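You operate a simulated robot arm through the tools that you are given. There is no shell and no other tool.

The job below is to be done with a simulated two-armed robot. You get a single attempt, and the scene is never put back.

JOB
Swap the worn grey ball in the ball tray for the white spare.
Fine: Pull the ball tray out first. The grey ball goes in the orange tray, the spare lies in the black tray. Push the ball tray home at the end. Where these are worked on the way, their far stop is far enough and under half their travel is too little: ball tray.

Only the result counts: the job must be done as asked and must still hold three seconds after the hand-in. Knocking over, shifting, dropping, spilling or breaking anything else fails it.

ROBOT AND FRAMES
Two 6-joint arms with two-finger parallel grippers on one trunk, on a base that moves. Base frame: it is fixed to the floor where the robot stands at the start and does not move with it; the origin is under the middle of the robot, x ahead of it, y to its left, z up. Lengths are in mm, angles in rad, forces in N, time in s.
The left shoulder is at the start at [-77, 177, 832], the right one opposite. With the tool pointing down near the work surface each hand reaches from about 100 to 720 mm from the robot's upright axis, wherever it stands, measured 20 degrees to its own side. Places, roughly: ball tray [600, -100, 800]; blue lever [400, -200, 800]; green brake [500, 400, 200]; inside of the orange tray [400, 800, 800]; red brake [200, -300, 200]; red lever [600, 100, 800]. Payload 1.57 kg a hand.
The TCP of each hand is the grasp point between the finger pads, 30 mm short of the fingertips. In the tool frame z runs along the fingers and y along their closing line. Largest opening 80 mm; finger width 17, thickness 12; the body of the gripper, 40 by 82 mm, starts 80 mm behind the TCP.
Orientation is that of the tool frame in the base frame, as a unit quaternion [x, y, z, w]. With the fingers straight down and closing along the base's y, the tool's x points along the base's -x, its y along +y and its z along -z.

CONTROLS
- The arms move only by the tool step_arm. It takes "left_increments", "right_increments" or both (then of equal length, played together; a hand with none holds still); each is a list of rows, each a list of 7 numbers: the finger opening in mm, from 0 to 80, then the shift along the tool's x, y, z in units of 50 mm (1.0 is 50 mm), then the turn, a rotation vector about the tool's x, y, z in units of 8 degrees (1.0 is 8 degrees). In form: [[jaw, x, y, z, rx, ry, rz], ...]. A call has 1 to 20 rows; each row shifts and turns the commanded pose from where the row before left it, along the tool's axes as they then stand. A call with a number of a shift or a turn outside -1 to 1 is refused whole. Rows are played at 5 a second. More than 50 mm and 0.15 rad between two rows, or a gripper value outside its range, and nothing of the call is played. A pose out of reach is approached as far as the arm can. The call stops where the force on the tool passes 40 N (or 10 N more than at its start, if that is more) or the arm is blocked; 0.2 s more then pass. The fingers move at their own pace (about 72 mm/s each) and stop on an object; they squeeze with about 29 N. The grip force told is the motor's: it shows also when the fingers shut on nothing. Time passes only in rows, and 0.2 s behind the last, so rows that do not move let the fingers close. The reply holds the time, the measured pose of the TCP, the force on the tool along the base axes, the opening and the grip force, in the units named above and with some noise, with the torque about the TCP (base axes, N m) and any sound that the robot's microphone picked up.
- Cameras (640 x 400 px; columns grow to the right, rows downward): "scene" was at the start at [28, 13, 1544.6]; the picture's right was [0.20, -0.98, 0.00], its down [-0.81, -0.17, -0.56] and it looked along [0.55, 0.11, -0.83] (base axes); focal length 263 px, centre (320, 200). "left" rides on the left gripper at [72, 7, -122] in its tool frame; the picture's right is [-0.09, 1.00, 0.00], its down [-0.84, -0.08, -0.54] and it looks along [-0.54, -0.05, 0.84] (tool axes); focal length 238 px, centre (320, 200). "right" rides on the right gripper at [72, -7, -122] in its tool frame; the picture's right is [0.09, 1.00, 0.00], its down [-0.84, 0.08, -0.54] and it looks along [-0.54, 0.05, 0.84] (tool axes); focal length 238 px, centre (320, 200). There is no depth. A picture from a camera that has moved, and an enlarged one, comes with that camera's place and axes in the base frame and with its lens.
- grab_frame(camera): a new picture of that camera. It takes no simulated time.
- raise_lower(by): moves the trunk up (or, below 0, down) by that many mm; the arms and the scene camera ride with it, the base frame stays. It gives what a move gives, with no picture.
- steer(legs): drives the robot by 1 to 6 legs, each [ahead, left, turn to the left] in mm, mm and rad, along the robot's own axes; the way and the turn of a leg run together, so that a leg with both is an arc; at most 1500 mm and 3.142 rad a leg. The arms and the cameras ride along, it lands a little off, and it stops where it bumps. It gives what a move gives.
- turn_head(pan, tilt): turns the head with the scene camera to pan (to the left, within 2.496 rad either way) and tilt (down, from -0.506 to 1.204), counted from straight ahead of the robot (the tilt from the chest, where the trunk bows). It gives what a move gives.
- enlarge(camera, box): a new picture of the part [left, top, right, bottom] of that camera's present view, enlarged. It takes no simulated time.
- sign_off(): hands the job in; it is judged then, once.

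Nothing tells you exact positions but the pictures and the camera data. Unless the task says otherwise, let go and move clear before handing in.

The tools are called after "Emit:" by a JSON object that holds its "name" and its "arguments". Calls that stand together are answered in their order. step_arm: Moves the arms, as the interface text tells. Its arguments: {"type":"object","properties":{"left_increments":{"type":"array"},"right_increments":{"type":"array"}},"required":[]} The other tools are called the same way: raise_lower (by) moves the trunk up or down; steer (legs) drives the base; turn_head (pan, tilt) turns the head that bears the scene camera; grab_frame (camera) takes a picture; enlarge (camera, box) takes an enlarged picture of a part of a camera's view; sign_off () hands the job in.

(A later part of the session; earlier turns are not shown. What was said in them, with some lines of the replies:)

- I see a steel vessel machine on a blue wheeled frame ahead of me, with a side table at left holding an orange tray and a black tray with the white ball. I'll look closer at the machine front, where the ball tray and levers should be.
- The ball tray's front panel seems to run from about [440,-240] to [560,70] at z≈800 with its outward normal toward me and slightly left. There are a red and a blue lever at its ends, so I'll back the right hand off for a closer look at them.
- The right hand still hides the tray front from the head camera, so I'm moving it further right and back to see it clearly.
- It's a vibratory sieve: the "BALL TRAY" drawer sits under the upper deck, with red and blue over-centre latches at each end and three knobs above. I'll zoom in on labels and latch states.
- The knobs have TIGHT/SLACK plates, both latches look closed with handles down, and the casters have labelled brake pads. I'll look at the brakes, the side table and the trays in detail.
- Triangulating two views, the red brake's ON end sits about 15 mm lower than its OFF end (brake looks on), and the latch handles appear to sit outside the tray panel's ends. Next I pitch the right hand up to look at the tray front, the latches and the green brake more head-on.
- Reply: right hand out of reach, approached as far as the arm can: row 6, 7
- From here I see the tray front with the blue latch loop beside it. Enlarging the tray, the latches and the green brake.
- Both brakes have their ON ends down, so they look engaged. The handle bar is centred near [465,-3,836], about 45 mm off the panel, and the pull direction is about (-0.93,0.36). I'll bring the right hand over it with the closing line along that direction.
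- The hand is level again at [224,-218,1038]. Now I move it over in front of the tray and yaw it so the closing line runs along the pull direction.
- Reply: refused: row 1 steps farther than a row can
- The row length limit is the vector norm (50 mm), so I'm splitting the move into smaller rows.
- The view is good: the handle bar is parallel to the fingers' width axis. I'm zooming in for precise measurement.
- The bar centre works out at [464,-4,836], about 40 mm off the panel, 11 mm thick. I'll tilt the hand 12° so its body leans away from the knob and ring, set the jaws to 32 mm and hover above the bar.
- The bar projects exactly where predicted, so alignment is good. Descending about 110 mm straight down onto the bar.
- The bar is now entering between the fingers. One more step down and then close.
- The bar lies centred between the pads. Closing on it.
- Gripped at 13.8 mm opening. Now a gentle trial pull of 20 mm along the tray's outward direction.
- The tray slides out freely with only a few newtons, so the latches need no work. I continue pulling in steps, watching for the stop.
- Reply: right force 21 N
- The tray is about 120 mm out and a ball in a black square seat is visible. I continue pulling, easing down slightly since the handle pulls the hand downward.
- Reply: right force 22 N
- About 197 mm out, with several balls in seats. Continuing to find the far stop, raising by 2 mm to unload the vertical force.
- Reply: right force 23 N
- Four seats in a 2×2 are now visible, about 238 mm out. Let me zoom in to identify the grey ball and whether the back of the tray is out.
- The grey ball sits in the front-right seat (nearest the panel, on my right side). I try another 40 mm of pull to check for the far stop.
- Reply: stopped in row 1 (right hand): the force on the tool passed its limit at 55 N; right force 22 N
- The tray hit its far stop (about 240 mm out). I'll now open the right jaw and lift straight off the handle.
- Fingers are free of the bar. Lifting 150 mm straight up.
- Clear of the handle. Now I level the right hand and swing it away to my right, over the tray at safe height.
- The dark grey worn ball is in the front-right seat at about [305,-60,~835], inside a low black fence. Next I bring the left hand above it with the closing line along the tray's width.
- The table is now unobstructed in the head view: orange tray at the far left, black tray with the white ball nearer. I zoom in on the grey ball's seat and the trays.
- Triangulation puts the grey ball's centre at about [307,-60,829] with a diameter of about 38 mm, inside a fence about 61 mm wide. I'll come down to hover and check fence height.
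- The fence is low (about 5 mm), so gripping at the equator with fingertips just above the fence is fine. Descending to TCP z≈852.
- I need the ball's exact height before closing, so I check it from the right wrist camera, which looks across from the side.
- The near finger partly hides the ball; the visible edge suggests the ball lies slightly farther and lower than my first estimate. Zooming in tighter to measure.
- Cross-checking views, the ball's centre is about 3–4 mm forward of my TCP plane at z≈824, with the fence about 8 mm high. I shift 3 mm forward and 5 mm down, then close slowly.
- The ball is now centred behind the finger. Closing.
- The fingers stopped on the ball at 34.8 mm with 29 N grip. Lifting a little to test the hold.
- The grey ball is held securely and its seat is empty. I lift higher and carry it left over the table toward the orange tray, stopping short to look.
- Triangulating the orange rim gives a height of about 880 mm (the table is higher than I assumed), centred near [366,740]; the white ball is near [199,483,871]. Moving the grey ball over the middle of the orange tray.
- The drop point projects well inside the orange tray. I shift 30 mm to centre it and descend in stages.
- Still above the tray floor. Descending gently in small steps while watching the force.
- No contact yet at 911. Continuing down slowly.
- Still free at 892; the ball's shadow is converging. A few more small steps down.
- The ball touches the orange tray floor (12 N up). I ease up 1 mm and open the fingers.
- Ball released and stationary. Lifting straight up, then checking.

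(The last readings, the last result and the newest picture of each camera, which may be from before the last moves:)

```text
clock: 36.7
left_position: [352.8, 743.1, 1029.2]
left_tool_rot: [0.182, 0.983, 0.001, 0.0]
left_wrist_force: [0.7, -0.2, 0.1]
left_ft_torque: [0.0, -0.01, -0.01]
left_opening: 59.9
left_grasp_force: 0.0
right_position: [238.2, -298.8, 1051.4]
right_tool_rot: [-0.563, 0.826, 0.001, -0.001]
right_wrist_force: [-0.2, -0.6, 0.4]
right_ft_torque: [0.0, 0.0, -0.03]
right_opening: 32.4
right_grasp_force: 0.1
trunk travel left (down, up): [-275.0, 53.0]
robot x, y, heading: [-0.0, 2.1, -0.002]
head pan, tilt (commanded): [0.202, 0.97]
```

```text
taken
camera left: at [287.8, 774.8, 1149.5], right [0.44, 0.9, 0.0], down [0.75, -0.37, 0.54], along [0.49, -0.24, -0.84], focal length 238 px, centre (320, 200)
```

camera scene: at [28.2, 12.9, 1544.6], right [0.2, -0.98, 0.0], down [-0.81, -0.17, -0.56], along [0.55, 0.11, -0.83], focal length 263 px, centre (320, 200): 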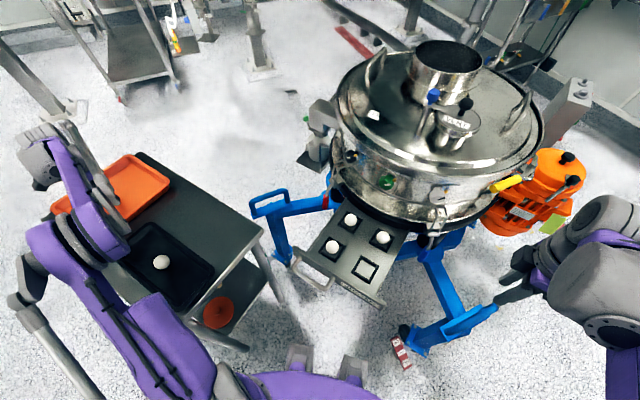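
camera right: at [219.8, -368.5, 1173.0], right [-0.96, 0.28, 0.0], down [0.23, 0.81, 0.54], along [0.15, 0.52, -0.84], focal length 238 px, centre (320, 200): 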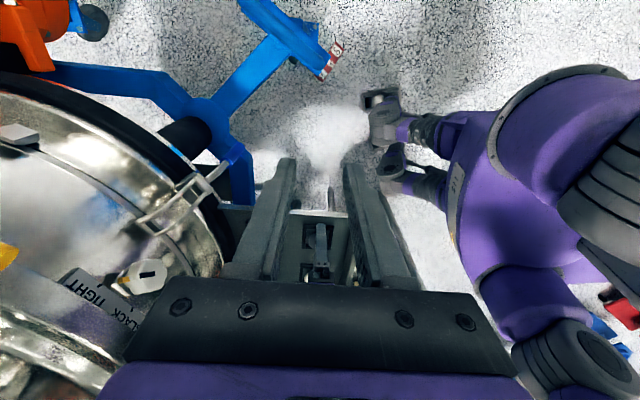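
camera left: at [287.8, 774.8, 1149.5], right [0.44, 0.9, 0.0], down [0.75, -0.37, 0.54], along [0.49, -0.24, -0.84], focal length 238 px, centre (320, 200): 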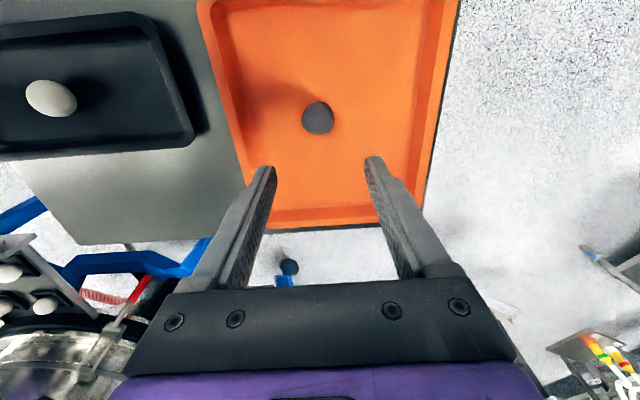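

The grey ball rests in the orange tray. Next the left hand goes over the white spare, which I place near [199,484,~866].

Emit:
{"name": "step_arm", "arguments": {"left_increments": [[66, 0.143, -0.849, 0, 0, 0, 0], [66, 0.143, -0.849, 0, 0, 0, 0], [66, 0.143, -0.849, 0, 0, 0, 0], [66, 0.143, -0.849, 0, 0, 0, 0], [66, 0.143, -0.849, 0, 0, 0, 0], [66, 0.143, -0.849, 0, 0, 0, 0], [66, 0.143, -0.849, 0, 0, 0, 0], [66, 0, 0, 0, 0, 0, 0]]}}

Emit:
{"name": "grab_frame", "arguments": {"camera": "left"}}

Emit:
{"name": "grab_frame", "arguments": {"camera": "scene"}}

```text
clock: 38.5
left_position: [201.5, 482.8, 1025.0]
left_tool_rot: [0.182, 0.983, 0.0, 0.0]
left_wrist_force: [-0.7, 0.5, -0.1]
left_ft_torque: [-0.03, 0.01, -0.02]
left_opening: 66.0
left_grasp_force: 0.1
right_position: [238.2, -299.1, 1051.6]
right_tool_rot: [-0.563, 0.826, 0.001, -0.003]
right_wrist_force: [-0.4, 0.0, 0.1]
right_ft_torque: [0.01, -0.01, 0.01]
right_opening: 32.1
right_grasp_force: 0.1
trunk travel left (down, up): [-275.0, 53.0]
robot x, y, heading: [-0.3, -0.9, 0.002]
head pan, tilt (commanded): [0.202, 0.97]
```

```text
taken
camera left: at [136.7, 514.8, 1146.0], right [0.44, 0.9, 0.0], down [0.75, -0.37, 0.54], along [0.49, -0.24, -0.84], focal length 238 px, centre (320, 200)
```

left: 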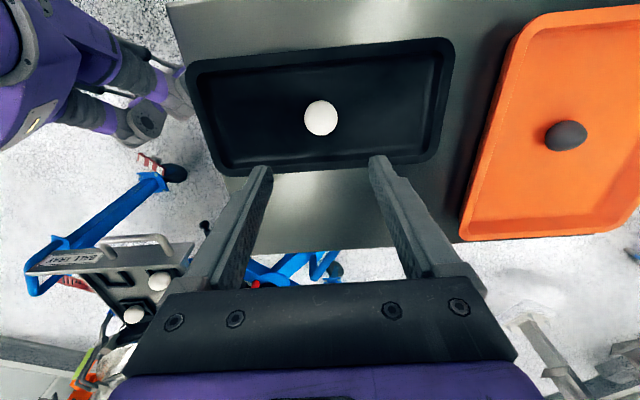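

```text
taken
camera scene: at [28.8, 14.0, 1544.6], right [0.2, -0.98, 0.0], down [-0.81, -0.17, -0.56], along [0.55, 0.11, -0.83], focal length 263 px, centre (320, 200)
```

scene: 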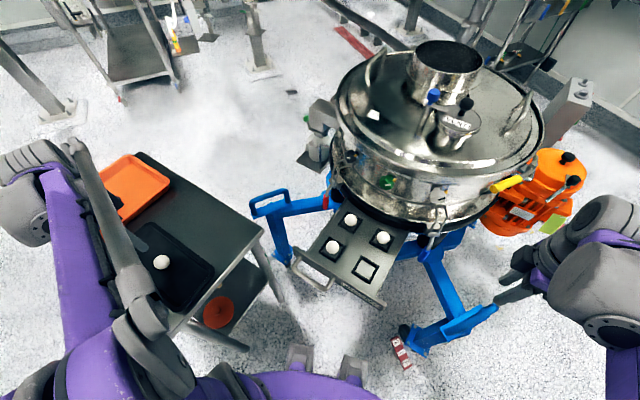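

The white ball appears directly below the hand. Zooming for precise centring.

Emit:
{"name": "enlarge", "arguments": {"camera": "left", "box": [280, 80, 360, 160]}}

```text
5.00 times, centred on (320, 120) of left
camera zoom: at [136.7, 514.8, 1146.0], right [0.44, 0.9, 0.0], down [0.75, -0.37, 0.54], along [0.49, -0.24, -0.84], focal length 1192 px, centre (320, 600)
```

zoom: 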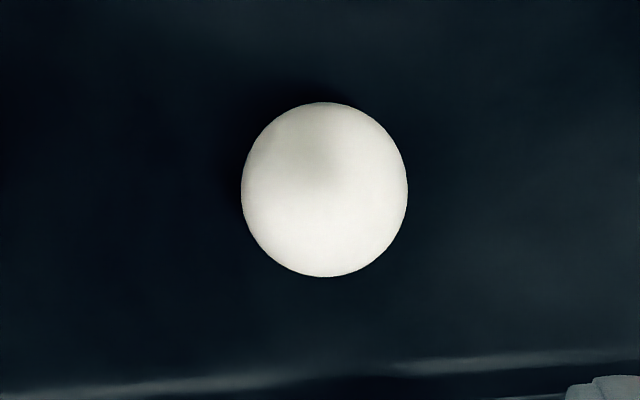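

White ball is about 40 mm in diameter and within 2 mm of centre. Descending to grasp height in stages.

Emit:
{"name": "step_arm", "arguments": {"left_increments": [[66, 0.02, 0.028, 0.76, 0, 0, 0], [66, 0, 0, 0.76, 0, 0, 0], [66, 0, 0, 0.76, 0, 0, 0], [66, 0, 0, 0, 0, 0, 0]]}}

Emit:
{"name": "grab_frame", "arguments": {"camera": "left"}}

```text
clock: 39.5
left_position: [199.7, 484.6, 910.3]
left_tool_rot: [0.183, 0.983, 0.001, 0.001]
left_wrist_force: [0.2, 0.5, 1.1]
left_ft_torque: [0.0, 0.0, -0.01]
left_opening: 65.9
left_grasp_force: 0.2
right_position: [237.6, -299.1, 1052.1]
right_tool_rot: [-0.564, 0.826, 0.0, -0.001]
right_wrist_force: [-0.3, 0.2, 0.1]
right_ft_torque: [0.0, -0.01, -0.02]
right_opening: 31.9
right_grasp_force: 0.1
trunk travel left (down, up): [-275.0, 53.0]
robot x, y, heading: [2.5, -2.5, -0.001]
head pan, tilt (commanded): [0.202, 0.97]
```

```text
taken
camera left: at [134.7, 515.7, 1031.0], right [0.44, 0.9, 0.0], down [0.75, -0.37, 0.54], along [0.49, -0.24, -0.84], focal length 238 px, centre (320, 200)
```

left: 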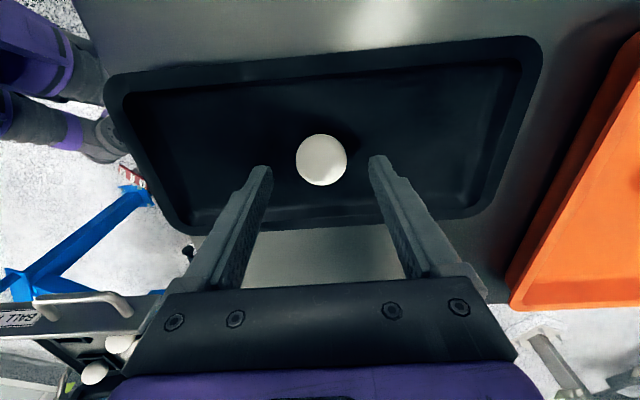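

Well centred between the fingers. Descending the last 25 mm.

Emit:
{"name": "step_arm", "arguments": {"left_increments": [[66, 0, 0, 0.25, 0, 0, 0], [66, 0, 0, 0.25, 0, 0, 0], [66, 0, 0, 0, 0, 0, 0]]}}

Emit:
{"name": "grab_frame", "arguments": {"camera": "left"}}

```text
clock: 40.3
left_position: [199.9, 484.5, 886.4]
left_tool_rot: [0.183, 0.983, 0.0, 0.0]
left_wrist_force: [-0.4, -0.1, -0.4]
left_ft_torque: [-0.05, -0.01, 0.04]
left_opening: 65.7
left_grasp_force: 0.1
right_position: [238.9, -300.3, 1050.4]
right_tool_rot: [-0.563, 0.826, 0.0, -0.001]
right_wrist_force: [-0.6, 0.0, -0.9]
right_ft_torque: [0.02, 0.0, 0.01]
right_opening: 32.3
right_grasp_force: 0.0
trunk travel left (down, up): [-275.0, 53.0]
robot x, y, heading: [3.5, -3.8, 0.001]
head pan, tilt (commanded): [0.202, 0.97]
```

```text
taken
camera left: at [134.9, 516.0, 1006.8], right [0.44, 0.9, 0.0], down [0.75, -0.37, 0.54], along [0.49, -0.24, -0.84], focal length 238 px, centre (320, 200)
```

left: 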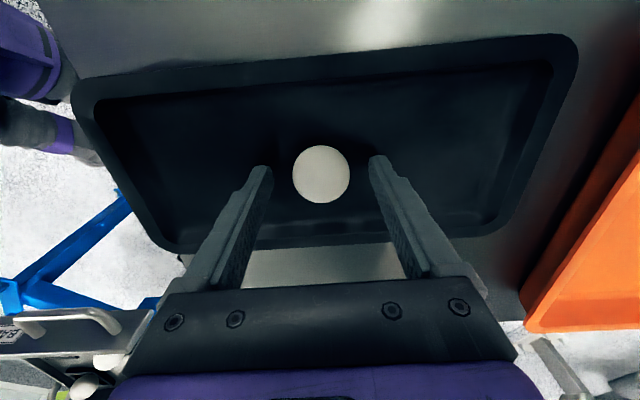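

Ball is centred with fingertips about 6 mm below its equator. Closing on the white ball.

Emit:
{"name": "step_arm", "arguments": {"left_increments": [[25, -0.01, 0, 0.02, 0, 0, 0], [25, 0, 0, 0, 0, 0, 0], [25, 0, 0, 0, 0, 0, 0]]}}

Emit:
{"name": "grab_frame", "arguments": {"camera": "left"}}

```text
clock: 41.1
left_position: [201.9, 484.5, 884.1]
left_tool_rot: [0.183, 0.983, 0.0, 0.0]
left_wrist_force: [0.1, 1.9, 2.3]
left_ft_torque: [0.05, -0.02, 0.0]
left_opening: 36.6
left_grasp_force: 29.3
right_position: [237.7, -299.1, 1050.2]
right_tool_rot: [-0.563, 0.827, 0.001, -0.001]
right_wrist_force: [-0.4, 0.3, -0.4]
right_ft_torque: [0.01, 0.0, -0.03]
right_opening: 32.0
right_grasp_force: 0.1
trunk travel left (down, up): [-275.0, 53.0]
robot x, y, heading: [0.6, 1.0, -0.0]
head pan, tilt (commanded): [0.202, 0.97]
```

```text
taken
camera left: at [135.3, 515.5, 1006.6], right [0.44, 0.9, 0.0], down [0.75, -0.37, 0.54], along [0.49, -0.24, -0.84], focal length 238 px, centre (320, 200)
```

left: 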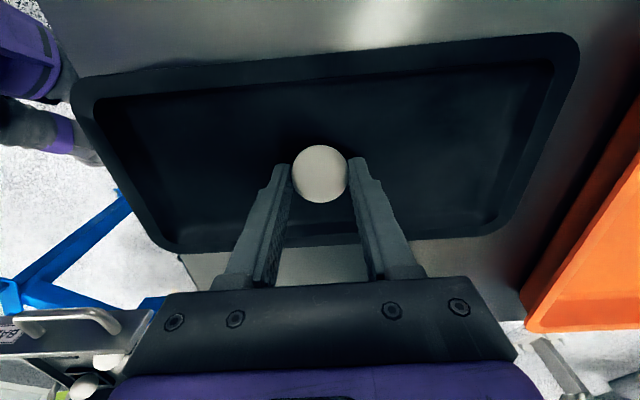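

Gripped at 36.6 mm, 29 N. Test lift.

Emit:
{"name": "step_arm", "arguments": {"left_increments": [[25, 0, 0, -0.2, 0, 0, 0], [25, 0, 0, -0.4, 0, 0, 0], [25, 0, 0, -0.8, 0, 0, 0], [25, 0, 0, -0.8, 0, 0, 0]]}}

Emit:
{"name": "grab_frame", "arguments": {"camera": "left"}}

```text
clock: 42.1
left_position: [201.8, 484.6, 995.7]
left_tool_rot: [0.182, 0.983, 0.001, 0.001]
left_wrist_force: [0.6, 0.1, 0.0]
left_ft_torque: [0.02, 0.0, 0.01]
left_opening: 36.7
left_grasp_force: 28.4
right_position: [238.9, -299.7, 1051.6]
right_tool_rot: [-0.564, 0.826, 0.001, -0.001]
right_wrist_force: [-0.1, 0.1, 0.5]
right_ft_torque: [-0.03, -0.02, 0.02]
right_opening: 32.0
right_grasp_force: 0.1
trunk travel left (down, up): [-275.0, 53.0]
robot x, y, heading: [0.6, -2.4, 0.001]
head pan, tilt (commanded): [0.202, 0.97]
```

```text
taken
camera left: at [136.9, 515.7, 1116.2], right [0.44, 0.9, 0.0], down [0.75, -0.37, 0.54], along [0.49, -0.24, -0.84], focal length 238 px, centre (320, 200)
```

left: 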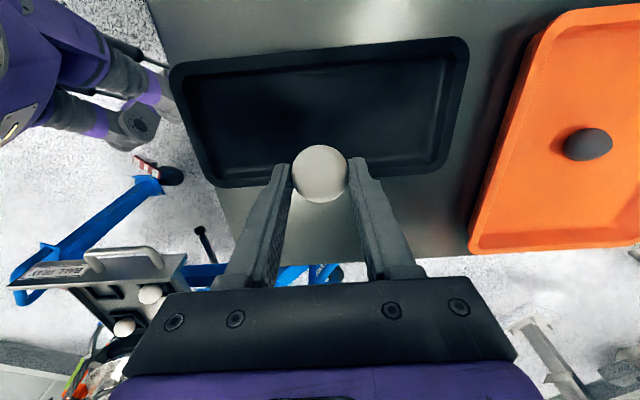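

The spare is held securely. Carrying it across to above the empty seat at [311,-60].

Emit:
{"name": "step_arm", "arguments": {"left_increments": [[25, -0.497, -0.782, 0, 0, 0, 0], [25, -0.497, -0.782, 0, 0, 0, 0], [25, -0.497, -0.782, 0, 0, 0, 0], [25, -0.497, -0.782, 0, 0, 0, 0], [25, -0.497, -0.782, 0, 0, 0, 0], [25, -0.497, -0.782, 0, 0, 0, 0], [25, -0.497, -0.782, 0, 0, 0, 0], [25, -0.497, -0.782, 0, 0, 0, 0], [25, -0.497, -0.782, 0, 0, 0, 0], [25, -0.497, -0.782, 0, 0, 0, 0], [25, -0.497, -0.782, 0, 0, 0, 0], [25, -0.497, -0.782, 0, 0, 0, 0], [25, 0, 0, 0, 0, 0, 0]]}}

Emit:
{"name": "grab_frame", "arguments": {"camera": "left"}}

Emit:
{"name": "enlarge", "arguments": {"camera": "right", "box": [280, 180, 380, 280]}}

```text
clock: 44.9
left_position: [309.7, -62.7, 997.3]
left_tool_rot: [0.182, 0.983, 0.001, 0.001]
left_wrist_force: [-0.8, 0.3, -0.1]
left_ft_torque: [0.0, 0.02, 0.02]
left_opening: 36.6
left_grasp_force: 29.2
right_position: [238.0, -298.8, 1050.5]
right_tool_rot: [-0.563, 0.826, 0.001, -0.001]
right_wrist_force: [0.8, 0.6, 0.4]
right_ft_torque: [-0.02, -0.05, 0.04]
right_opening: 31.8
right_grasp_force: 0.0
trunk travel left (down, up): [-275.0, 53.0]
robot x, y, heading: [0.5, 1.1, -0.002]
head pan, tilt (commanded): [0.202, 0.97]
```

```text
taken
camera left: at [245.0, -31.2, 1117.9], right [0.44, 0.9, 0.0], down [0.75, -0.37, 0.54], along [0.49, -0.24, -0.84], focal length 238 px, centre (320, 200)
```

left: 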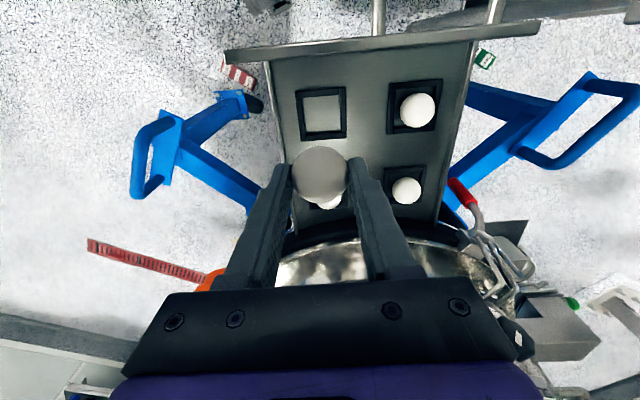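

```text
4.00 times, centred on (330, 230) of right
camera zoom: at [219.6, -368.0, 1173.2], right [-0.96, 0.28, 0.0], down [0.23, 0.81, 0.54], along [0.15, 0.52, -0.84], focal length 953 px, centre (280, 80)
```

zoom: 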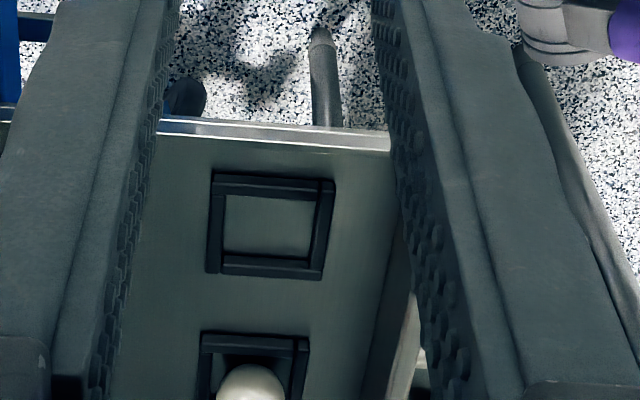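

Seat appears right below. Zooming to verify centring before descending.

Emit:
{"name": "enlarge", "arguments": {"camera": "left", "box": [270, 70, 370, 170]}}

```text
4.00 times, centred on (320, 120) of left
camera zoom: at [245.0, -31.2, 1117.9], right [0.44, 0.9, 0.0], down [0.75, -0.37, 0.54], along [0.49, -0.24, -0.84], focal length 953 px, centre (320, 520)
```

zoom: 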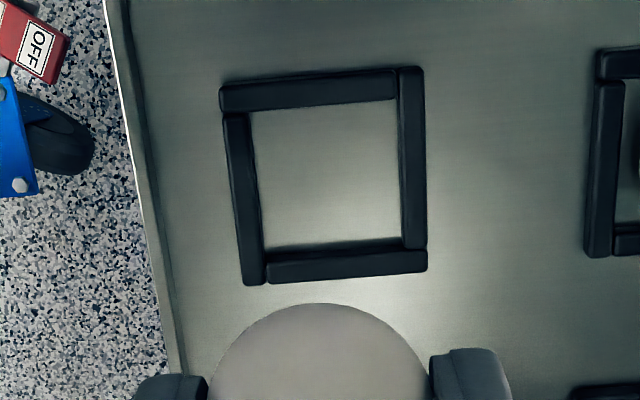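

The seat centre is about 3 mm toward my left of the hand; correcting and descending to just above the fence.

Emit:
{"name": "step_arm", "arguments": {"left_increments": [[25, 0, 0.056, 0, 0, 0, 0], [25, 0, 0, 0.7, 0, 0, 0], [25, 0, 0, 0.7, 0, 0, 0], [25, 0, 0, 0.7, 0, 0, 0], [25, 0, 0, 0.4, 0, 0, 0], [25, 0, 0, 0, 0, 0, 0]]}}

Emit:
{"name": "grab_frame", "arguments": {"camera": "left"}}

Emit:
{"name": "enlarge", "arguments": {"camera": "right", "box": [295, 200, 365, 270]}}

```text
clock: 46.3
left_position: [312.1, -60.0, 872.9]
left_tool_rot: [0.182, 0.983, 0.0, 0.001]
left_wrist_force: [0.5, 0.0, 0.7]
left_ft_torque: [0.0, 0.0, 0.05]
left_opening: 36.6
left_grasp_force: 29.2
right_position: [238.2, -298.7, 1051.6]
right_tool_rot: [-0.563, 0.826, 0.001, 0.0]
right_wrist_force: [-0.6, -0.1, -0.2]
right_ft_torque: [0.02, -0.01, 0.04]
right_opening: 31.9
right_grasp_force: 0.1
trunk travel left (down, up): [-275.0, 53.0]
robot x, y, heading: [0.5, -0.2, -0.003]
head pan, tilt (commanded): [0.202, 0.97]
```

```text
taken
camera left: at [246.8, -28.3, 991.8], right [0.44, 0.9, 0.0], down [0.75, -0.37, 0.54], along [0.49, -0.24, -0.84], focal length 238 px, centre (320, 200)
```

left: 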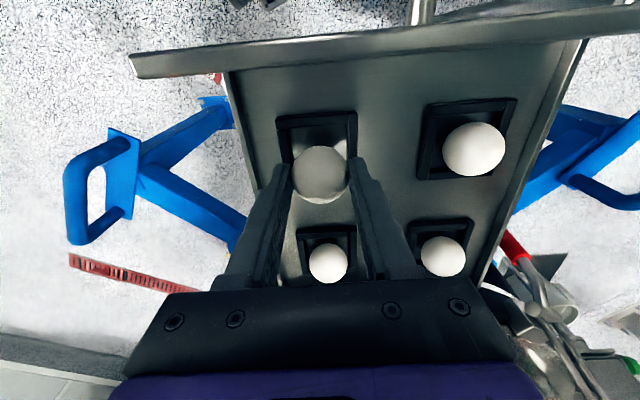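

```text
5.71 times, centred on (330, 235) of right
camera zoom: at [219.9, -368.6, 1173.0], right [-0.96, 0.28, 0.0], down [0.23, 0.81, 0.54], along [0.15, 0.52, -0.84], focal length 1362 px, centre (263, 0)
```

zoom: 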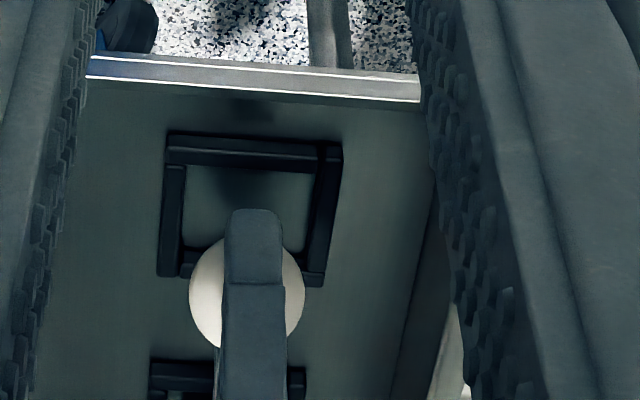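

Ball lines up with the seat in both views. Lowering slowly into the seat.

Emit:
{"name": "step_arm", "arguments": {"left_increments": [[25, 0, 0, 0.2, 0, 0, 0], [25, 0, 0, 0.16, 0, 0, 0], [25, 0, 0, 0.06, 0, 0, 0], [25, 0, 0, 0, 0, 0, 0]]}}

Emit:
{"name": "enlarge", "arguments": {"camera": "right", "box": [295, 200, 365, 270]}}

```text
clock: 47.3
left_position: [311.1, -60.9, 850.6]
left_tool_rot: [0.183, 0.983, 0.0, 0.0]
left_wrist_force: [0.3, 0.2, -0.4]
left_ft_torque: [-0.05, -0.04, 0.01]
left_opening: 36.7
left_grasp_force: 29.6
right_position: [238.0, -299.1, 1050.6]
right_tool_rot: [-0.563, 0.826, 0.0, 0.0]
right_wrist_force: [0.1, 0.0, 0.9]
right_ft_torque: [-0.01, 0.0, 0.01]
right_opening: 32.2
right_grasp_force: 0.0
trunk travel left (down, up): [-275.0, 53.0]
robot x, y, heading: [-2.3, 1.2, -0.001]
head pan, tilt (commanded): [0.202, 0.97]
```

```text
5.71 times, centred on (330, 235) of right
camera zoom: at [220.0, -368.7, 1173.0], right [-0.96, 0.28, 0.0], down [0.23, 0.81, 0.54], along [0.15, 0.52, -0.84], focal length 1362 px, centre (263, 0)
```

zoom: 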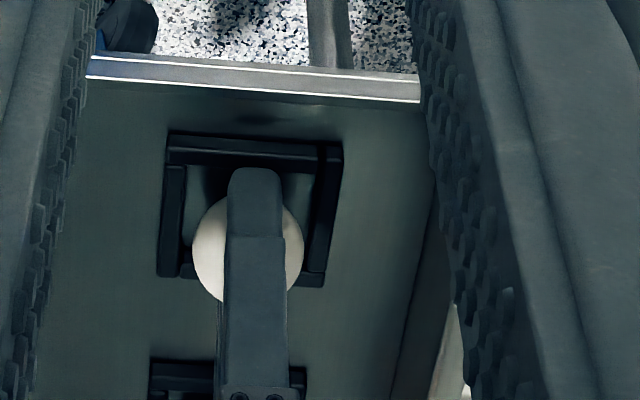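

Nearly there; a few more millimetres until contact.

Emit:
{"name": "step_arm", "arguments": {"left_increments": [[25, 0, 0, 0.04, 0, 0, 0], [25, 0, 0, 0.04, 0, 0, 0], [25, 0, 0, 0, 0, 0, 0]]}}

```text
clock: 48.1
left_position: [312.1, -58.6, 847.1]
left_tool_rot: [0.182, 0.983, 0.001, 0.001]
left_wrist_force: [3.2, -1.4, 35.3]
left_ft_torque: [-0.06, -0.1, 0.0]
left_opening: 36.8
left_grasp_force: 29.3
right_position: [236.7, -299.3, 1052.0]
right_tool_rot: [-0.563, 0.826, 0.0, -0.001]
right_wrist_force: [0.2, 0.2, -0.1]
right_ft_torque: [-0.02, -0.01, 0.03]
right_opening: 31.9
right_grasp_force: 0.1
trunk travel left (down, up): [-275.0, 53.0]
robot x, y, heading: [-4.0, 1.4, 0.0]
head pan, tilt (commanded): [0.202, 0.97]
```

The ball is on the seat floor (35 N). Easing up 1.5 mm and opening.

Emit:
{"name": "step_arm", "arguments": {"left_increments": [[25, 0, 0, -0.03, 0, 0, 0], [45, 0, 0, 0, 0, 0, 0], [64, 0, 0, 0, 0, 0, 0], [64, 0, 0, 0, 0, 0, 0]]}}

Emit:
{"name": "grab_frame", "arguments": {"camera": "left"}}

```text
clock: 49.1
left_position: [312.6, -59.8, 847.8]
left_tool_rot: [0.182, 0.983, 0.001, 0.0]
left_wrist_force: [0.6, -0.4, 0.2]
left_ft_torque: [0.0, -0.01, 0.03]
left_opening: 63.9
left_grasp_force: 0.0
right_position: [237.9, -300.0, 1050.9]
right_tool_rot: [-0.564, 0.826, 0.001, -0.001]
right_wrist_force: [0.3, 0.6, 0.0]
right_ft_torque: [-0.01, 0.02, -0.02]
right_opening: 32.0
right_grasp_force: 0.0
trunk travel left (down, up): [-275.0, 53.0]
robot x, y, heading: [2.6, -0.6, -0.001]
head pan, tilt (commanded): [0.202, 0.97]
```

```text
taken
camera left: at [246.6, -28.1, 968.3], right [0.44, 0.9, 0.0], down [0.75, -0.37, 0.54], along [0.49, -0.24, -0.84], focal length 238 px, centre (320, 200)
```

left: 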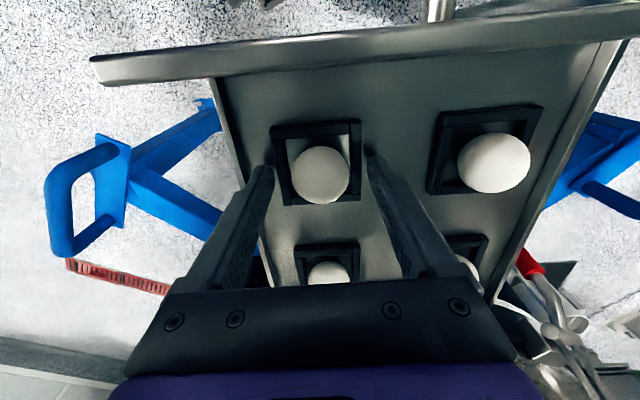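

The white ball sits in the seat. Lifting straight up and taking the left hand away to the left.

Emit:
{"name": "step_arm", "arguments": {"left_increments": [[64, 0, 0, -0.3, 0, 0, 0], [64, 0, 0, -0.7, 0, 0, 0], [64, 0, 0, -1, 0, 0, 0], [64, 0, 0, -1, 0, 0, 0], [64, 0, 0, -1, 0, 0, 0], [64, 0.34, 0.881, 0, 0, 0, 0], [64, 0.34, 0.881, 0, 0, 0, 0], [64, 0.34, 0.881, 0, 0, 0, 0], [64, 0.34, 0.881, 0, 0, 0, 0], [64, 0.34, 0.881, 0, 0, 0, 0], [64, 0.34, 0.881, 0, 0, 0, 0], [64, 0.34, 0.881, 0, 0, 0, 0], [64, 0.34, 0.881, 0, 0, 0, 0]]}}

Emit:
{"name": "grab_frame", "arguments": {"camera": "scene"}}

Emit:
{"name": "enlarge", "arguments": {"camera": "scene", "box": [280, 180, 440, 310]}}

```text
clock: 51.9
left_position: [312.3, 319.6, 1046.8]
left_tool_rot: [0.182, 0.983, 0.0, 0.001]
left_wrist_force: [-0.2, 0.6, 0.1]
left_ft_torque: [-0.04, -0.02, -0.04]
left_opening: 64.0
left_grasp_force: 0.1
right_position: [239.4, -298.3, 1051.3]
right_tool_rot: [-0.564, 0.826, 0.001, -0.002]
right_wrist_force: [0.4, 1.3, 1.2]
right_ft_torque: [-0.03, 0.0, -0.01]
right_opening: 32.1
right_grasp_force: 0.0
trunk travel left (down, up): [-275.0, 53.0]
robot x, y, heading: [2.3, 2.6, 0.001]
head pan, tilt (commanded): [0.202, 0.97]
```

```text
taken
camera scene: at [28.7, 13.9, 1544.6], right [0.2, -0.98, 0.0], down [-0.81, -0.17, -0.56], along [0.55, 0.11, -0.83], focal length 263 px, centre (320, 200)
```

scene: 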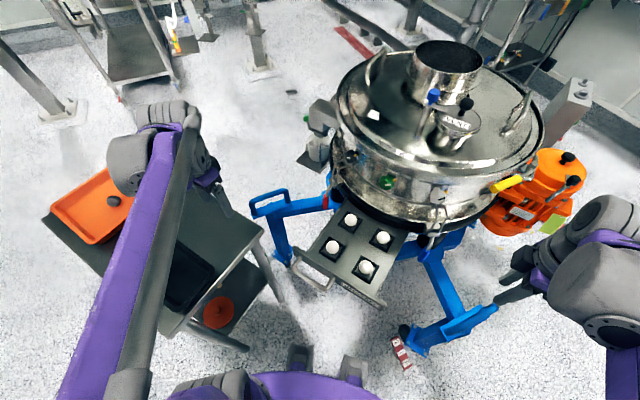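

```text
3.08 times, centred on (360, 245) of scene
camera zoom: at [28.7, 13.9, 1544.6], right [0.2, -0.98, 0.0], down [-0.81, -0.17, -0.56], along [0.55, 0.11, -0.83], focal length 810 px, centre (197, 62)
```

zoom: 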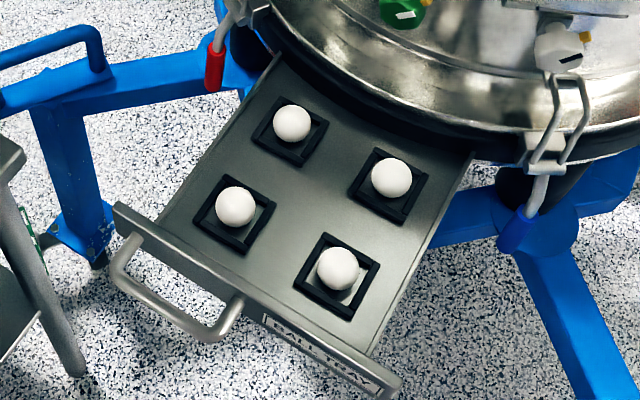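

All four seats hold white balls. Now I bring the right hand back over the handle by reversing the retreat path.

Emit:
{"name": "step_arm", "arguments": {"right_increments": [[32, -0.91, 0.35, 0.15, 0, 0, 0], [32, -0.91, 0.35, 0.15, 0, 0, 0], [32, -0.91, 0.35, 0.15, 0, 0, 0], [32, -0.91, 0.35, 0.15, 0, 0, 0], [32, -0.91, 0.35, 0.15, 0, 0, 0], [32, -0.91, 0.35, 0.15, 0, 0, 0], [32, -0.91, 0.35, 0.15, 0, 0, 0], [32, -0.91, 0.35, 0.15, 0, 0, 0], [32, 0, 0, 0, 0.815, 0, 0], [32, 0, 0, 0, 0.815, 0, 0], [32, 0, 0, 0, 0, 0, 0]]}}

Emit:
{"name": "grab_frame", "arguments": {"camera": "right"}}

```text
clock: 54.3
left_position: [312.0, 316.1, 1046.9]
left_tool_rot: [0.183, 0.983, 0.001, 0.0]
left_wrist_force: [0.8, 0.4, -0.5]
left_ft_torque: [-0.03, -0.05, 0.02]
left_opening: 63.6
left_grasp_force: 0.0
right_position: [240.4, 90.5, 990.2]
right_tool_rot: [-0.56, 0.821, -0.093, 0.063]
right_wrist_force: [0.6, 0.3, -0.3]
right_ft_torque: [0.0, 0.0, 0.01]
right_opening: 32.0
right_grasp_force: 0.1
trunk travel left (down, up): [-275.0, 53.0]
robot x, y, heading: [0.8, 0.0, 0.001]
head pan, tilt (commanded): [0.202, 0.97]
```

```text
taken
camera right: at [196.4, 30.8, 1110.8], right [-0.94, 0.27, -0.22], down [0.12, 0.85, 0.51], along [0.33, 0.45, -0.83], focal length 238 px, centre (320, 200)
```

right: 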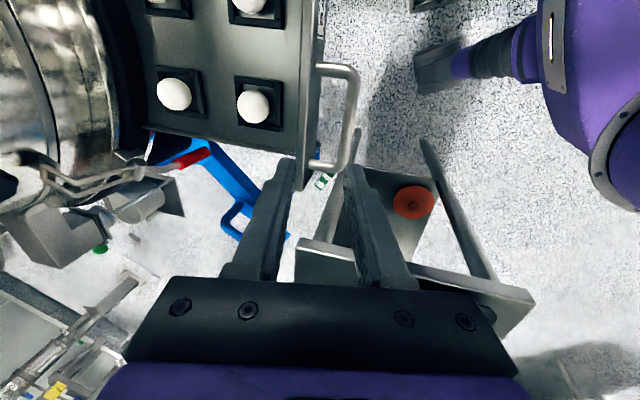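

Same picture as when I left the handle. Descending back onto the bar.

Emit:
{"name": "step_arm", "arguments": {"right_increments": [[32, 0, 0.135, 0.585, 0, 0, 0], [32, 0, 0.135, 0.585, 0, 0, 0], [32, 0, 0.135, 0.585, 0, 0, 0], [32, 0, 0.135, 0.585, 0, 0, 0], [32, 0, 0.135, 0.585, 0, 0, 0], [32, 0, 0, 0, 0, 0, 0]]}}

Emit:
{"name": "grab_frame", "arguments": {"camera": "right"}}

```text
clock: 55.7
left_position: [312.1, 316.8, 1046.7]
left_tool_rot: [0.183, 0.983, 0.0, 0.0]
left_wrist_force: [-0.3, 0.2, 0.0]
left_ft_torque: [-0.01, 0.0, 0.0]
left_opening: 64.0
left_grasp_force: 0.2
right_position: [239.2, 89.3, 840.3]
right_tool_rot: [-0.56, 0.821, -0.093, 0.064]
right_wrist_force: [-1.0, -0.4, 0.2]
right_ft_torque: [0.01, 0.01, 0.01]
right_opening: 31.8
right_grasp_force: 0.1
trunk travel left (down, up): [-275.0, 53.0]
robot x, y, heading: [-1.3, -1.2, -0.002]
head pan, tilt (commanded): [0.202, 0.97]
```

```text
taken
camera right: at [195.6, 30.4, 960.2], right [-0.94, 0.27, -0.22], down [0.12, 0.85, 0.51], along [0.33, 0.45, -0.83], focal length 238 px, centre (320, 200)
```

right: 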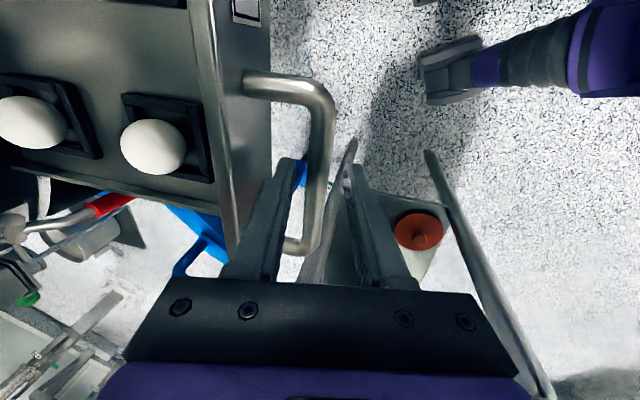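

The bar is between the pads again. Closing on it.

Emit:
{"name": "step_arm", "arguments": {"right_increments": [[0, 0, -0.04, 0, 0, 0, 0], [0, 0, 0, 0, 0, 0, 0], [0, 0, 0, 0, 0, 0, 0]]}}

```text
clock: 56.5
left_position: [311.0, 316.8, 1047.9]
left_tool_rot: [0.182, 0.983, 0.001, 0.001]
left_wrist_force: [-0.7, -0.4, 0.3]
left_ft_torque: [0.01, 0.05, 0.02]
left_opening: 63.9
left_grasp_force: 0.1
right_position: [242.4, 89.3, 841.1]
right_tool_rot: [-0.56, 0.821, -0.092, 0.063]
right_wrist_force: [2.7, -0.6, -7.7]
right_ft_torque: [0.03, -0.03, -0.11]
right_opening: 13.8
right_grasp_force: 30.2
trunk travel left (down, up): [-275.0, 53.0]
robot x, y, heading: [0.6, -0.8, 0.001]
head pan, tilt (commanded): [0.202, 0.97]
```

Gripped. Now I push the tray in slowly along its axis, first a short stretch to check forces.

Emit:
{"name": "step_arm", "arguments": {"right_increments": [[0, 0, -0.15, 0.036, 0, 0, 0], [0, 0, -0.292, 0.068, 0, 0, 0], [0, 0, -0.292, 0.068, 0, 0, 0], [0, 0, -0.292, 0.068, 0, 0, 0]]}}

Emit:
{"name": "grab_frame", "arguments": {"camera": "right"}}

```text
clock: 57.5
left_position: [312.9, 314.9, 1046.4]
left_tool_rot: [0.182, 0.983, 0.001, 0.0]
left_wrist_force: [0.2, 0.3, -0.2]
left_ft_torque: [-0.01, -0.02, 0.01]
left_opening: 64.0
left_grasp_force: 0.1
right_position: [291.9, 69.2, 840.1]
right_tool_rot: [-0.559, 0.821, -0.093, 0.063]
right_wrist_force: [-2.3, -9.5, -16.2]
right_ft_torque: [0.12, -0.03, -0.14]
right_opening: 13.5
right_grasp_force: 30.3
trunk travel left (down, up): [-275.0, 53.0]
robot x, y, heading: [0.1, 2.0, -0.002]
head pan, tilt (commanded): [0.202, 0.97]
```

```text
taken
camera right: at [247.9, 10.0, 961.0], right [-0.94, 0.27, -0.22], down [0.12, 0.85, 0.51], along [0.33, 0.45, -0.83], focal length 238 px, centre (320, 200)
```

right: 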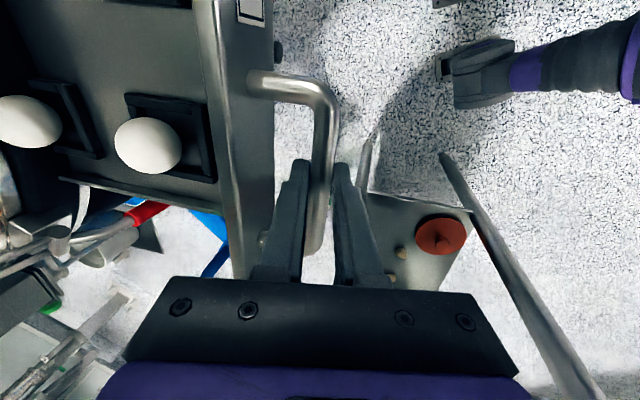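

Sliding smoothly with small side loads. I correct slightly and continue.

Emit:
{"name": "step_arm", "arguments": {"right_increments": [[0, 0.02, -0.29, 0.085, 0, 0, 0], [0, 0.005, -0.292, 0.068, 0, 0, 0], [0, 0, -0.292, 0.068, 0, 0, 0], [0, 0, -0.292, 0.068, 0, 0, 0], [0, 0, -0.292, 0.068, 0, 0, 0]]}}

Emit:
{"name": "grab_frame", "arguments": {"camera": "right"}}

```text
clock: 58.7
left_position: [310.1, 316.3, 1047.5]
left_tool_rot: [0.182, 0.983, 0.0, 0.0]
left_wrist_force: [-0.5, -0.3, 0.6]
left_ft_torque: [0.0, 0.02, -0.01]
left_opening: 64.1
left_grasp_force: 0.0
right_position: [359.5, 41.4, 841.6]
right_tool_rot: [-0.56, 0.821, -0.093, 0.064]
right_wrist_force: [2.2, 1.2, 22.0]
right_ft_torque: [-0.12, 0.0, -0.16]
right_opening: 13.8
right_grasp_force: 29.7
trunk travel left (down, up): [-275.0, 53.0]
robot x, y, heading: [0.4, 1.8, 0.006]
head pan, tilt (commanded): [0.202, 0.97]
```

```text
taken
camera right: at [316.2, -17.4, 960.7], right [-0.94, 0.27, -0.22], down [0.12, 0.85, 0.51], along [0.33, 0.45, -0.83], focal length 238 px, centre (320, 200)
```

right: 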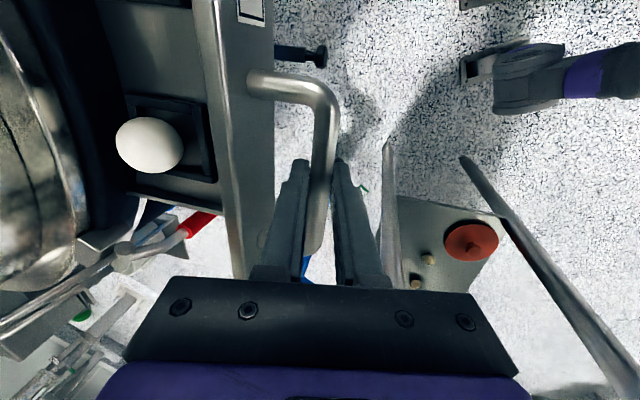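

About halfway; ball rides fine. Raising 1 mm and continuing.

Emit:
{"name": "step_arm", "arguments": {"right_increments": [[0, 0, -0.292, 0.045, 0, 0, 0], [0, 0, -0.292, 0.068, 0, 0, 0], [0, 0, -0.292, 0.066, 0, 0, 0], [0, 0, -0.292, 0.066, 0, 0, 0], [0, 0, -0.292, 0.066, 0, 0, 0]]}}

Emit:
{"name": "grab_frame", "arguments": {"camera": "right"}}

```text
clock: 59.9
left_position: [310.5, 316.5, 1046.9]
left_tool_rot: [0.182, 0.983, 0.001, 0.001]
left_wrist_force: [0.0, 0.7, -0.6]
left_ft_torque: [0.0, 0.0, -0.02]
left_opening: 64.1
left_grasp_force: 0.2
right_position: [429.3, 14.1, 840.9]
right_tool_rot: [-0.559, 0.821, -0.094, 0.063]
right_wrist_force: [-0.8, -3.7, 6.6]
right_ft_torque: [-0.79, 0.31, -0.28]
right_opening: 13.8
right_grasp_force: 29.4
trunk travel left (down, up): [-275.0, 53.0]
robot x, y, heading: [1.0, -2.5, -0.001]
head pan, tilt (commanded): [0.202, 0.97]
```

```text
taken
camera right: at [386.6, -45.0, 960.8], right [-0.94, 0.27, -0.22], down [0.12, 0.85, 0.51], along [0.33, 0.45, -0.83], focal length 238 px, centre (320, 200)
```

right: 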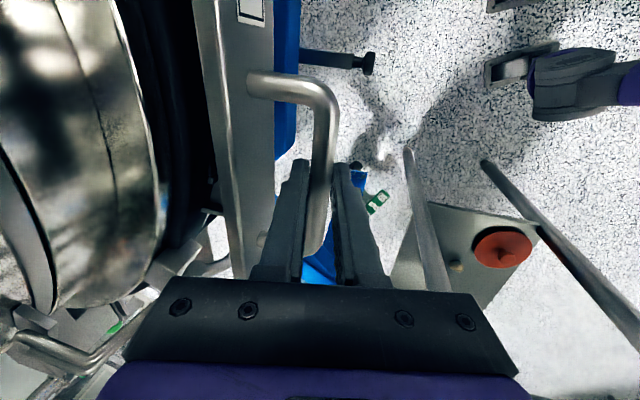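

About 37 mm to go. Pushing slower now until the home stop is felt.

Emit:
{"name": "step_arm", "arguments": {"right_increments": [[0, 0, -0.195, 0.045, 0, 0, 0], [0, 0, -0.195, 0.045, 0, 0, 0], [0, 0, -0.156, 0.036, 0, 0, 0], [0, 0, -0.06, 0.014, 0, 0, 0], [0, 0, -0.06, 0.014, 0, 0, 0]]}}

Emit:
{"name": "grab_frame", "arguments": {"camera": "right"}}

```text
clock: 61.1
left_position: [310.6, 316.5, 1047.3]
left_tool_rot: [0.183, 0.983, 0.001, 0.001]
left_wrist_force: [0.0, -1.1, -0.3]
left_ft_torque: [-0.05, -0.02, -0.03]
left_opening: 63.9
left_grasp_force: 0.1
right_position: [462.6, 2.2, 840.3]
right_tool_rot: [-0.56, 0.821, -0.093, 0.064]
right_wrist_force: [0.2, -1.6, 11.9]
right_ft_torque: [-0.52, 0.11, -0.28]
right_opening: 13.6
right_grasp_force: 30.8
trunk travel left (down, up): [-275.0, 53.0]
robot x, y, heading: [0.2, 2.9, 0.002]
head pan, tilt (commanded): [0.202, 0.97]
```

```text
taken
camera right: at [417.7, -57.5, 960.6], right [-0.94, 0.27, -0.22], down [0.12, 0.85, 0.51], along [0.33, 0.45, -0.83], focal length 238 px, centre (320, 200)
```

right: 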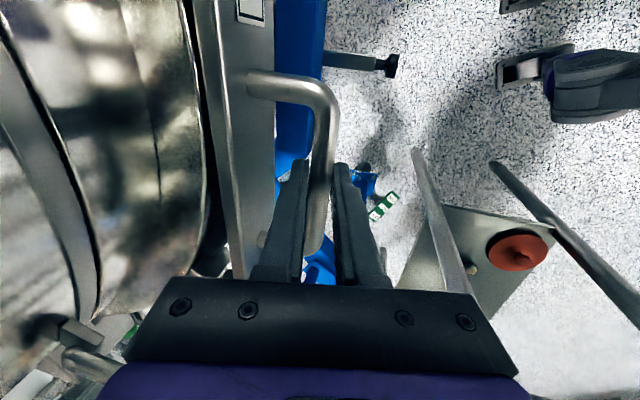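

Very close to home. A few more 2 mm pushes until the stop gives resistance.

Emit:
{"name": "step_arm", "arguments": {"right_increments": [[0, 0, -0.05, 0.008, 0, 0, 0], [0, 0, -0.05, 0.008, 0, 0, 0], [0, 0, -0.05, 0.008, 0, 0, 0], [0, 0, 0, 0, 0, 0, 0]]}}

```text
clock: 62.3
left_position: [310.6, 317.6, 1047.7]
left_tool_rot: [0.182, 0.983, 0.0, 0.001]
left_wrist_force: [0.8, 0.6, 0.2]
left_ft_torque: [-0.02, 0.02, 0.02]
left_opening: 64.2
left_grasp_force: 0.1
right_position: [464.9, 1.6, 840.5]
right_tool_rot: [-0.56, 0.821, -0.089, 0.061]
right_wrist_force: [-11.1, 1.8, -3.3]
right_ft_torque: [0.06, 0.22, -0.14]
right_opening: 13.8
right_grasp_force: 30.3
trunk travel left (down, up): [-275.0, 53.0]
robot x, y, heading: [-1.3, -2.1, -0.001]
head pan, tilt (commanded): [0.202, 0.97]
stopped in row 4 (right hand): the force on the tool passed its limit at 41 N (the readings are from after the stop); the commanded pose is now the measured one
```

The tray hit its home stop at 41 N, at the same handle position as at the start. Releasing the handle.

Emit:
{"name": "step_arm", "arguments": {"right_increments": [[20, 0, 0, 0, 0, 0, 0], [32, 0, 0, 0, 0, 0, 0], [32, 0, 0, 0, 0, 0, 0]]}}

Emit:
{"name": "grab_frame", "arguments": {"camera": "right"}}

```text
clock: 63.1
left_position: [312.0, 316.1, 1048.2]
left_tool_rot: [0.182, 0.983, 0.001, 0.0]
left_wrist_force: [-0.8, 0.3, 0.6]
left_ft_torque: [0.01, -0.02, 0.0]
left_opening: 63.8
left_grasp_force: 0.2
right_position: [466.2, -0.2, 840.8]
right_tool_rot: [-0.561, 0.821, -0.091, 0.062]
right_wrist_force: [-0.3, -1.1, 1.6]
right_ft_torque: [-0.04, 0.04, -0.03]
right_opening: 32.0
right_grasp_force: 0.1
trunk travel left (down, up): [-275.0, 53.0]
robot x, y, heading: [1.2, 0.3, 0.003]
head pan, tilt (commanded): [0.202, 0.97]
```

```text
taken
camera right: at [423.1, -59.1, 960.6], right [-0.94, 0.27, -0.22], down [0.12, 0.85, 0.51], along [0.32, 0.45, -0.83], focal length 238 px, centre (320, 200)
```

right: 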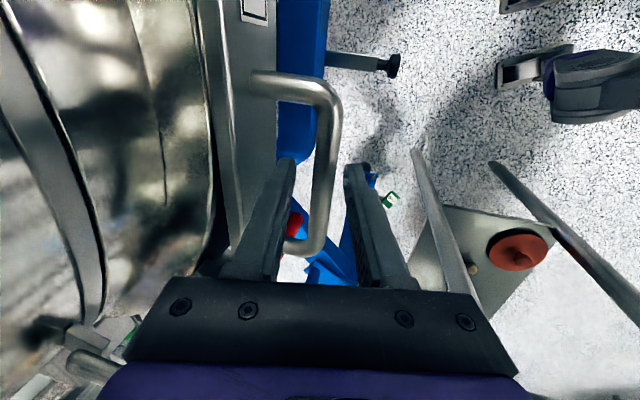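

Fingers are clear of the bar. Lifting straight up, then backing away from the machine.

Emit:
{"name": "step_arm", "arguments": {"right_increments": [[32, 0, -0.135, -0.585, 0, 0, 0], [32, 0, -0.135, -0.585, 0, 0, 0], [32, 0, -0.135, -0.585, 0, 0, 0], [32, 0, -0.135, -0.585, 0, 0, 0], [32, 0, -0.135, -0.585, 0, 0, 0], [32, 0, 0.7, -0.15, 0, 0, 0], [32, 0, 0.7, -0.15, 0, 0, 0], [32, 0, 0.7, -0.15, 0, 0, 0], [32, 0, 0.7, -0.15, 0, 0, 0]]}}

Emit:
{"name": "grab_frame", "arguments": {"camera": "right"}}

```text
clock: 65.1
left_position: [309.9, 315.9, 1046.8]
left_tool_rot: [0.182, 0.983, 0.001, 0.001]
left_wrist_force: [0.1, 0.3, 0.4]
left_ft_torque: [0.0, 0.0, -0.01]
left_opening: 63.8
left_grasp_force: 0.1
right_position: [334.7, 52.1, 990.5]
right_tool_rot: [-0.56, 0.821, -0.091, 0.062]
right_wrist_force: [-0.5, 0.4, 0.3]
right_ft_torque: [0.01, -0.03, 0.01]
right_opening: 32.2
right_grasp_force: 0.1
trunk travel left (down, up): [-275.0, 53.0]
robot x, y, heading: [-0.8, -4.3, 0.001]
head pan, tilt (commanded): [0.202, 0.97]
```

```text
taken
camera right: at [290.6, -7.6, 1109.8], right [-0.94, 0.27, -0.22], down [0.12, 0.85, 0.51], along [0.32, 0.45, -0.83], focal length 238 px, centre (320, 200)
```

right: 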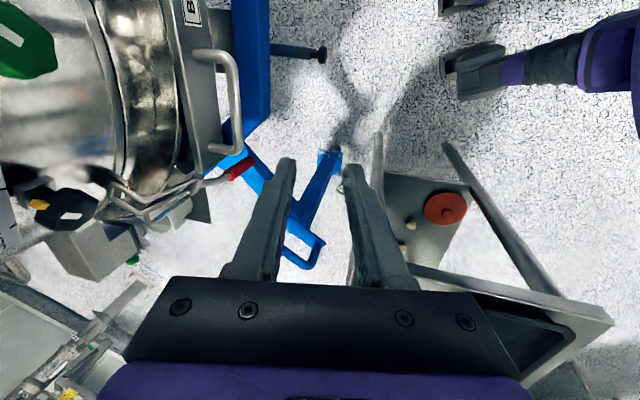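

The hand is clear. Moving the right hand to the side and taking final verification pictures.

Emit:
{"name": "step_arm", "arguments": {"right_increments": [[32, 0, 0, 0, -0.8, 0, 0], [32, 0, 0, 0, -0.8, 0, 0], [32, 0.855, -0.08, -0.12, 0, 0, 0], [32, 0.855, -0.08, -0.12, 0, 0, 0], [32, 0.855, -0.08, -0.12, 0, 0, 0], [32, 0.855, -0.08, -0.12, 0, 0, 0], [32, 0.855, -0.08, -0.12, 0, 0, 0], [32, 0.855, -0.08, -0.12, 0, 0, 0], [32, 0.855, -0.08, -0.12, 0, 0, 0], [32, 0.855, -0.08, -0.12, 0, 0, 0]]}}

Emit:
{"name": "grab_frame", "arguments": {"camera": "scene"}}

Emit:
{"name": "enlarge", "arguments": {"camera": "scene", "box": [320, 170, 430, 260]}}

Emit:
{"name": "enlarge", "arguments": {"camera": "scene", "box": [30, 140, 270, 330]}}

Emit:
{"name": "grab_frame", "arguments": {"camera": "left"}}

```text
clock: 67.3
left_position: [310.5, 316.8, 1047.5]
left_tool_rot: [0.182, 0.983, 0.0, 0.0]
left_wrist_force: [-0.6, -0.3, 0.5]
left_ft_torque: [0.03, 0.0, 0.02]
left_opening: 64.0
left_grasp_force: 0.1
right_position: [237.8, -277.4, 1037.3]
right_tool_rot: [-0.565, 0.825, 0.0, -0.001]
right_wrist_force: [-0.1, 0.1, -0.2]
right_ft_torque: [0.0, -0.01, -0.01]
right_opening: 31.9
right_grasp_force: 0.1
trunk travel left (down, up): [-275.0, 53.0]
robot x, y, heading: [0.2, 3.1, -0.003]
head pan, tilt (commanded): [0.202, 0.97]
```

```text
taken
camera scene: at [27.9, 12.7, 1544.6], right [0.2, -0.98, 0.0], down [-0.81, -0.17, -0.56], along [0.55, 0.11, -0.83], focal length 263 px, centre (320, 200)
```

scene: 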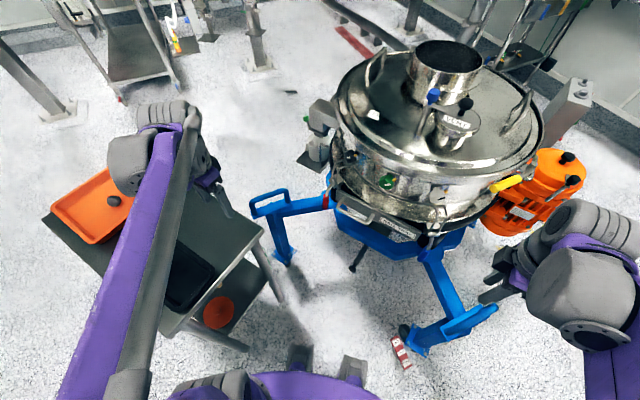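

```text
4.44 times, centred on (375, 215) of scene
camera zoom: at [27.9, 12.7, 1544.6], right [0.2, -0.98, 0.0], down [-0.81, -0.17, -0.56], along [0.55, 0.11, -0.83], focal length 1170 px, centre (76, 133)
```

zoom: 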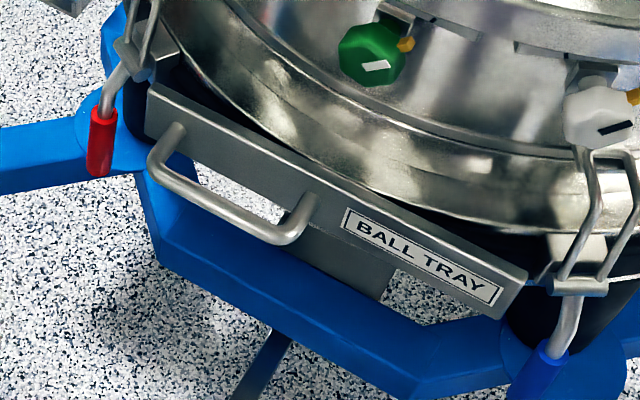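

```text
2.11 times, centred on (150, 235) of scene
camera zoom: at [27.9, 12.7, 1544.6], right [0.2, -0.98, 0.0], down [-0.81, -0.17, -0.56], along [0.55, 0.11, -0.83], focal length 554 px, centre (678, 126)
```

zoom: 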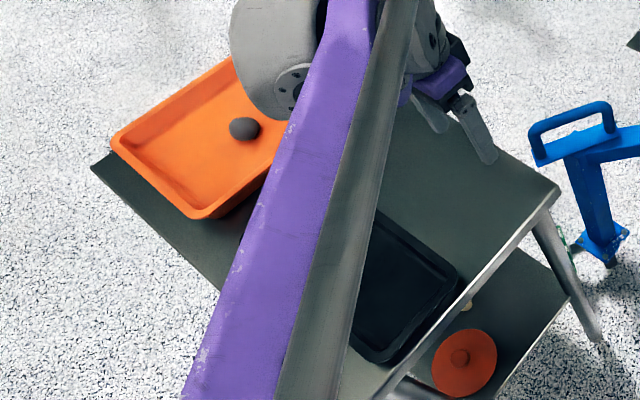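

```text
taken
camera left: at [245.7, 347.6, 1168.1], right [0.44, 0.9, 0.0], down [0.75, -0.37, 0.54], along [0.49, -0.24, -0.84], focal length 238 px, centre (320, 200)
```

left: 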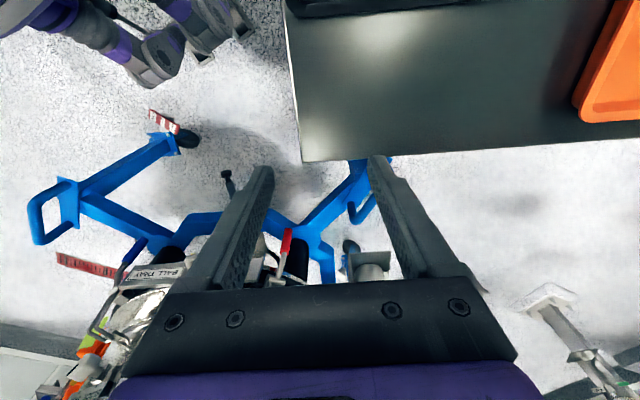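

The tray is home: its zoomed view matches the one from the start, with the latches and frame unchanged. The grey ball rests in the orange tray, the white spare is in the ball tray, and both hands are clear, so I'm handing in.

Emit:
{"name": "sign_off", "arguments": {}}

```text
The job is handed in.
```

The swap is done and handed in. I haven't seen a verdict on it.

- **Grey ball:** it is resting in the orange tray, where I set it down and let go.
- **White spare:** it is in the front-right seat of the ball tray, where the grey ball was. All four seats held white balls when I last saw them, just before pushing the tray in.
- **Ball tray:** I pulled it to its far stop, about 240 mm, then pushed it back until it met its home stop. The picture afterwards looks the same as the one from the start.
- **Levers and brakes:** I didn't touch them. The tray slid freely with both levers as they were, and both brakes looked to be on.

Both hands are empty and clear of the machine and the table.
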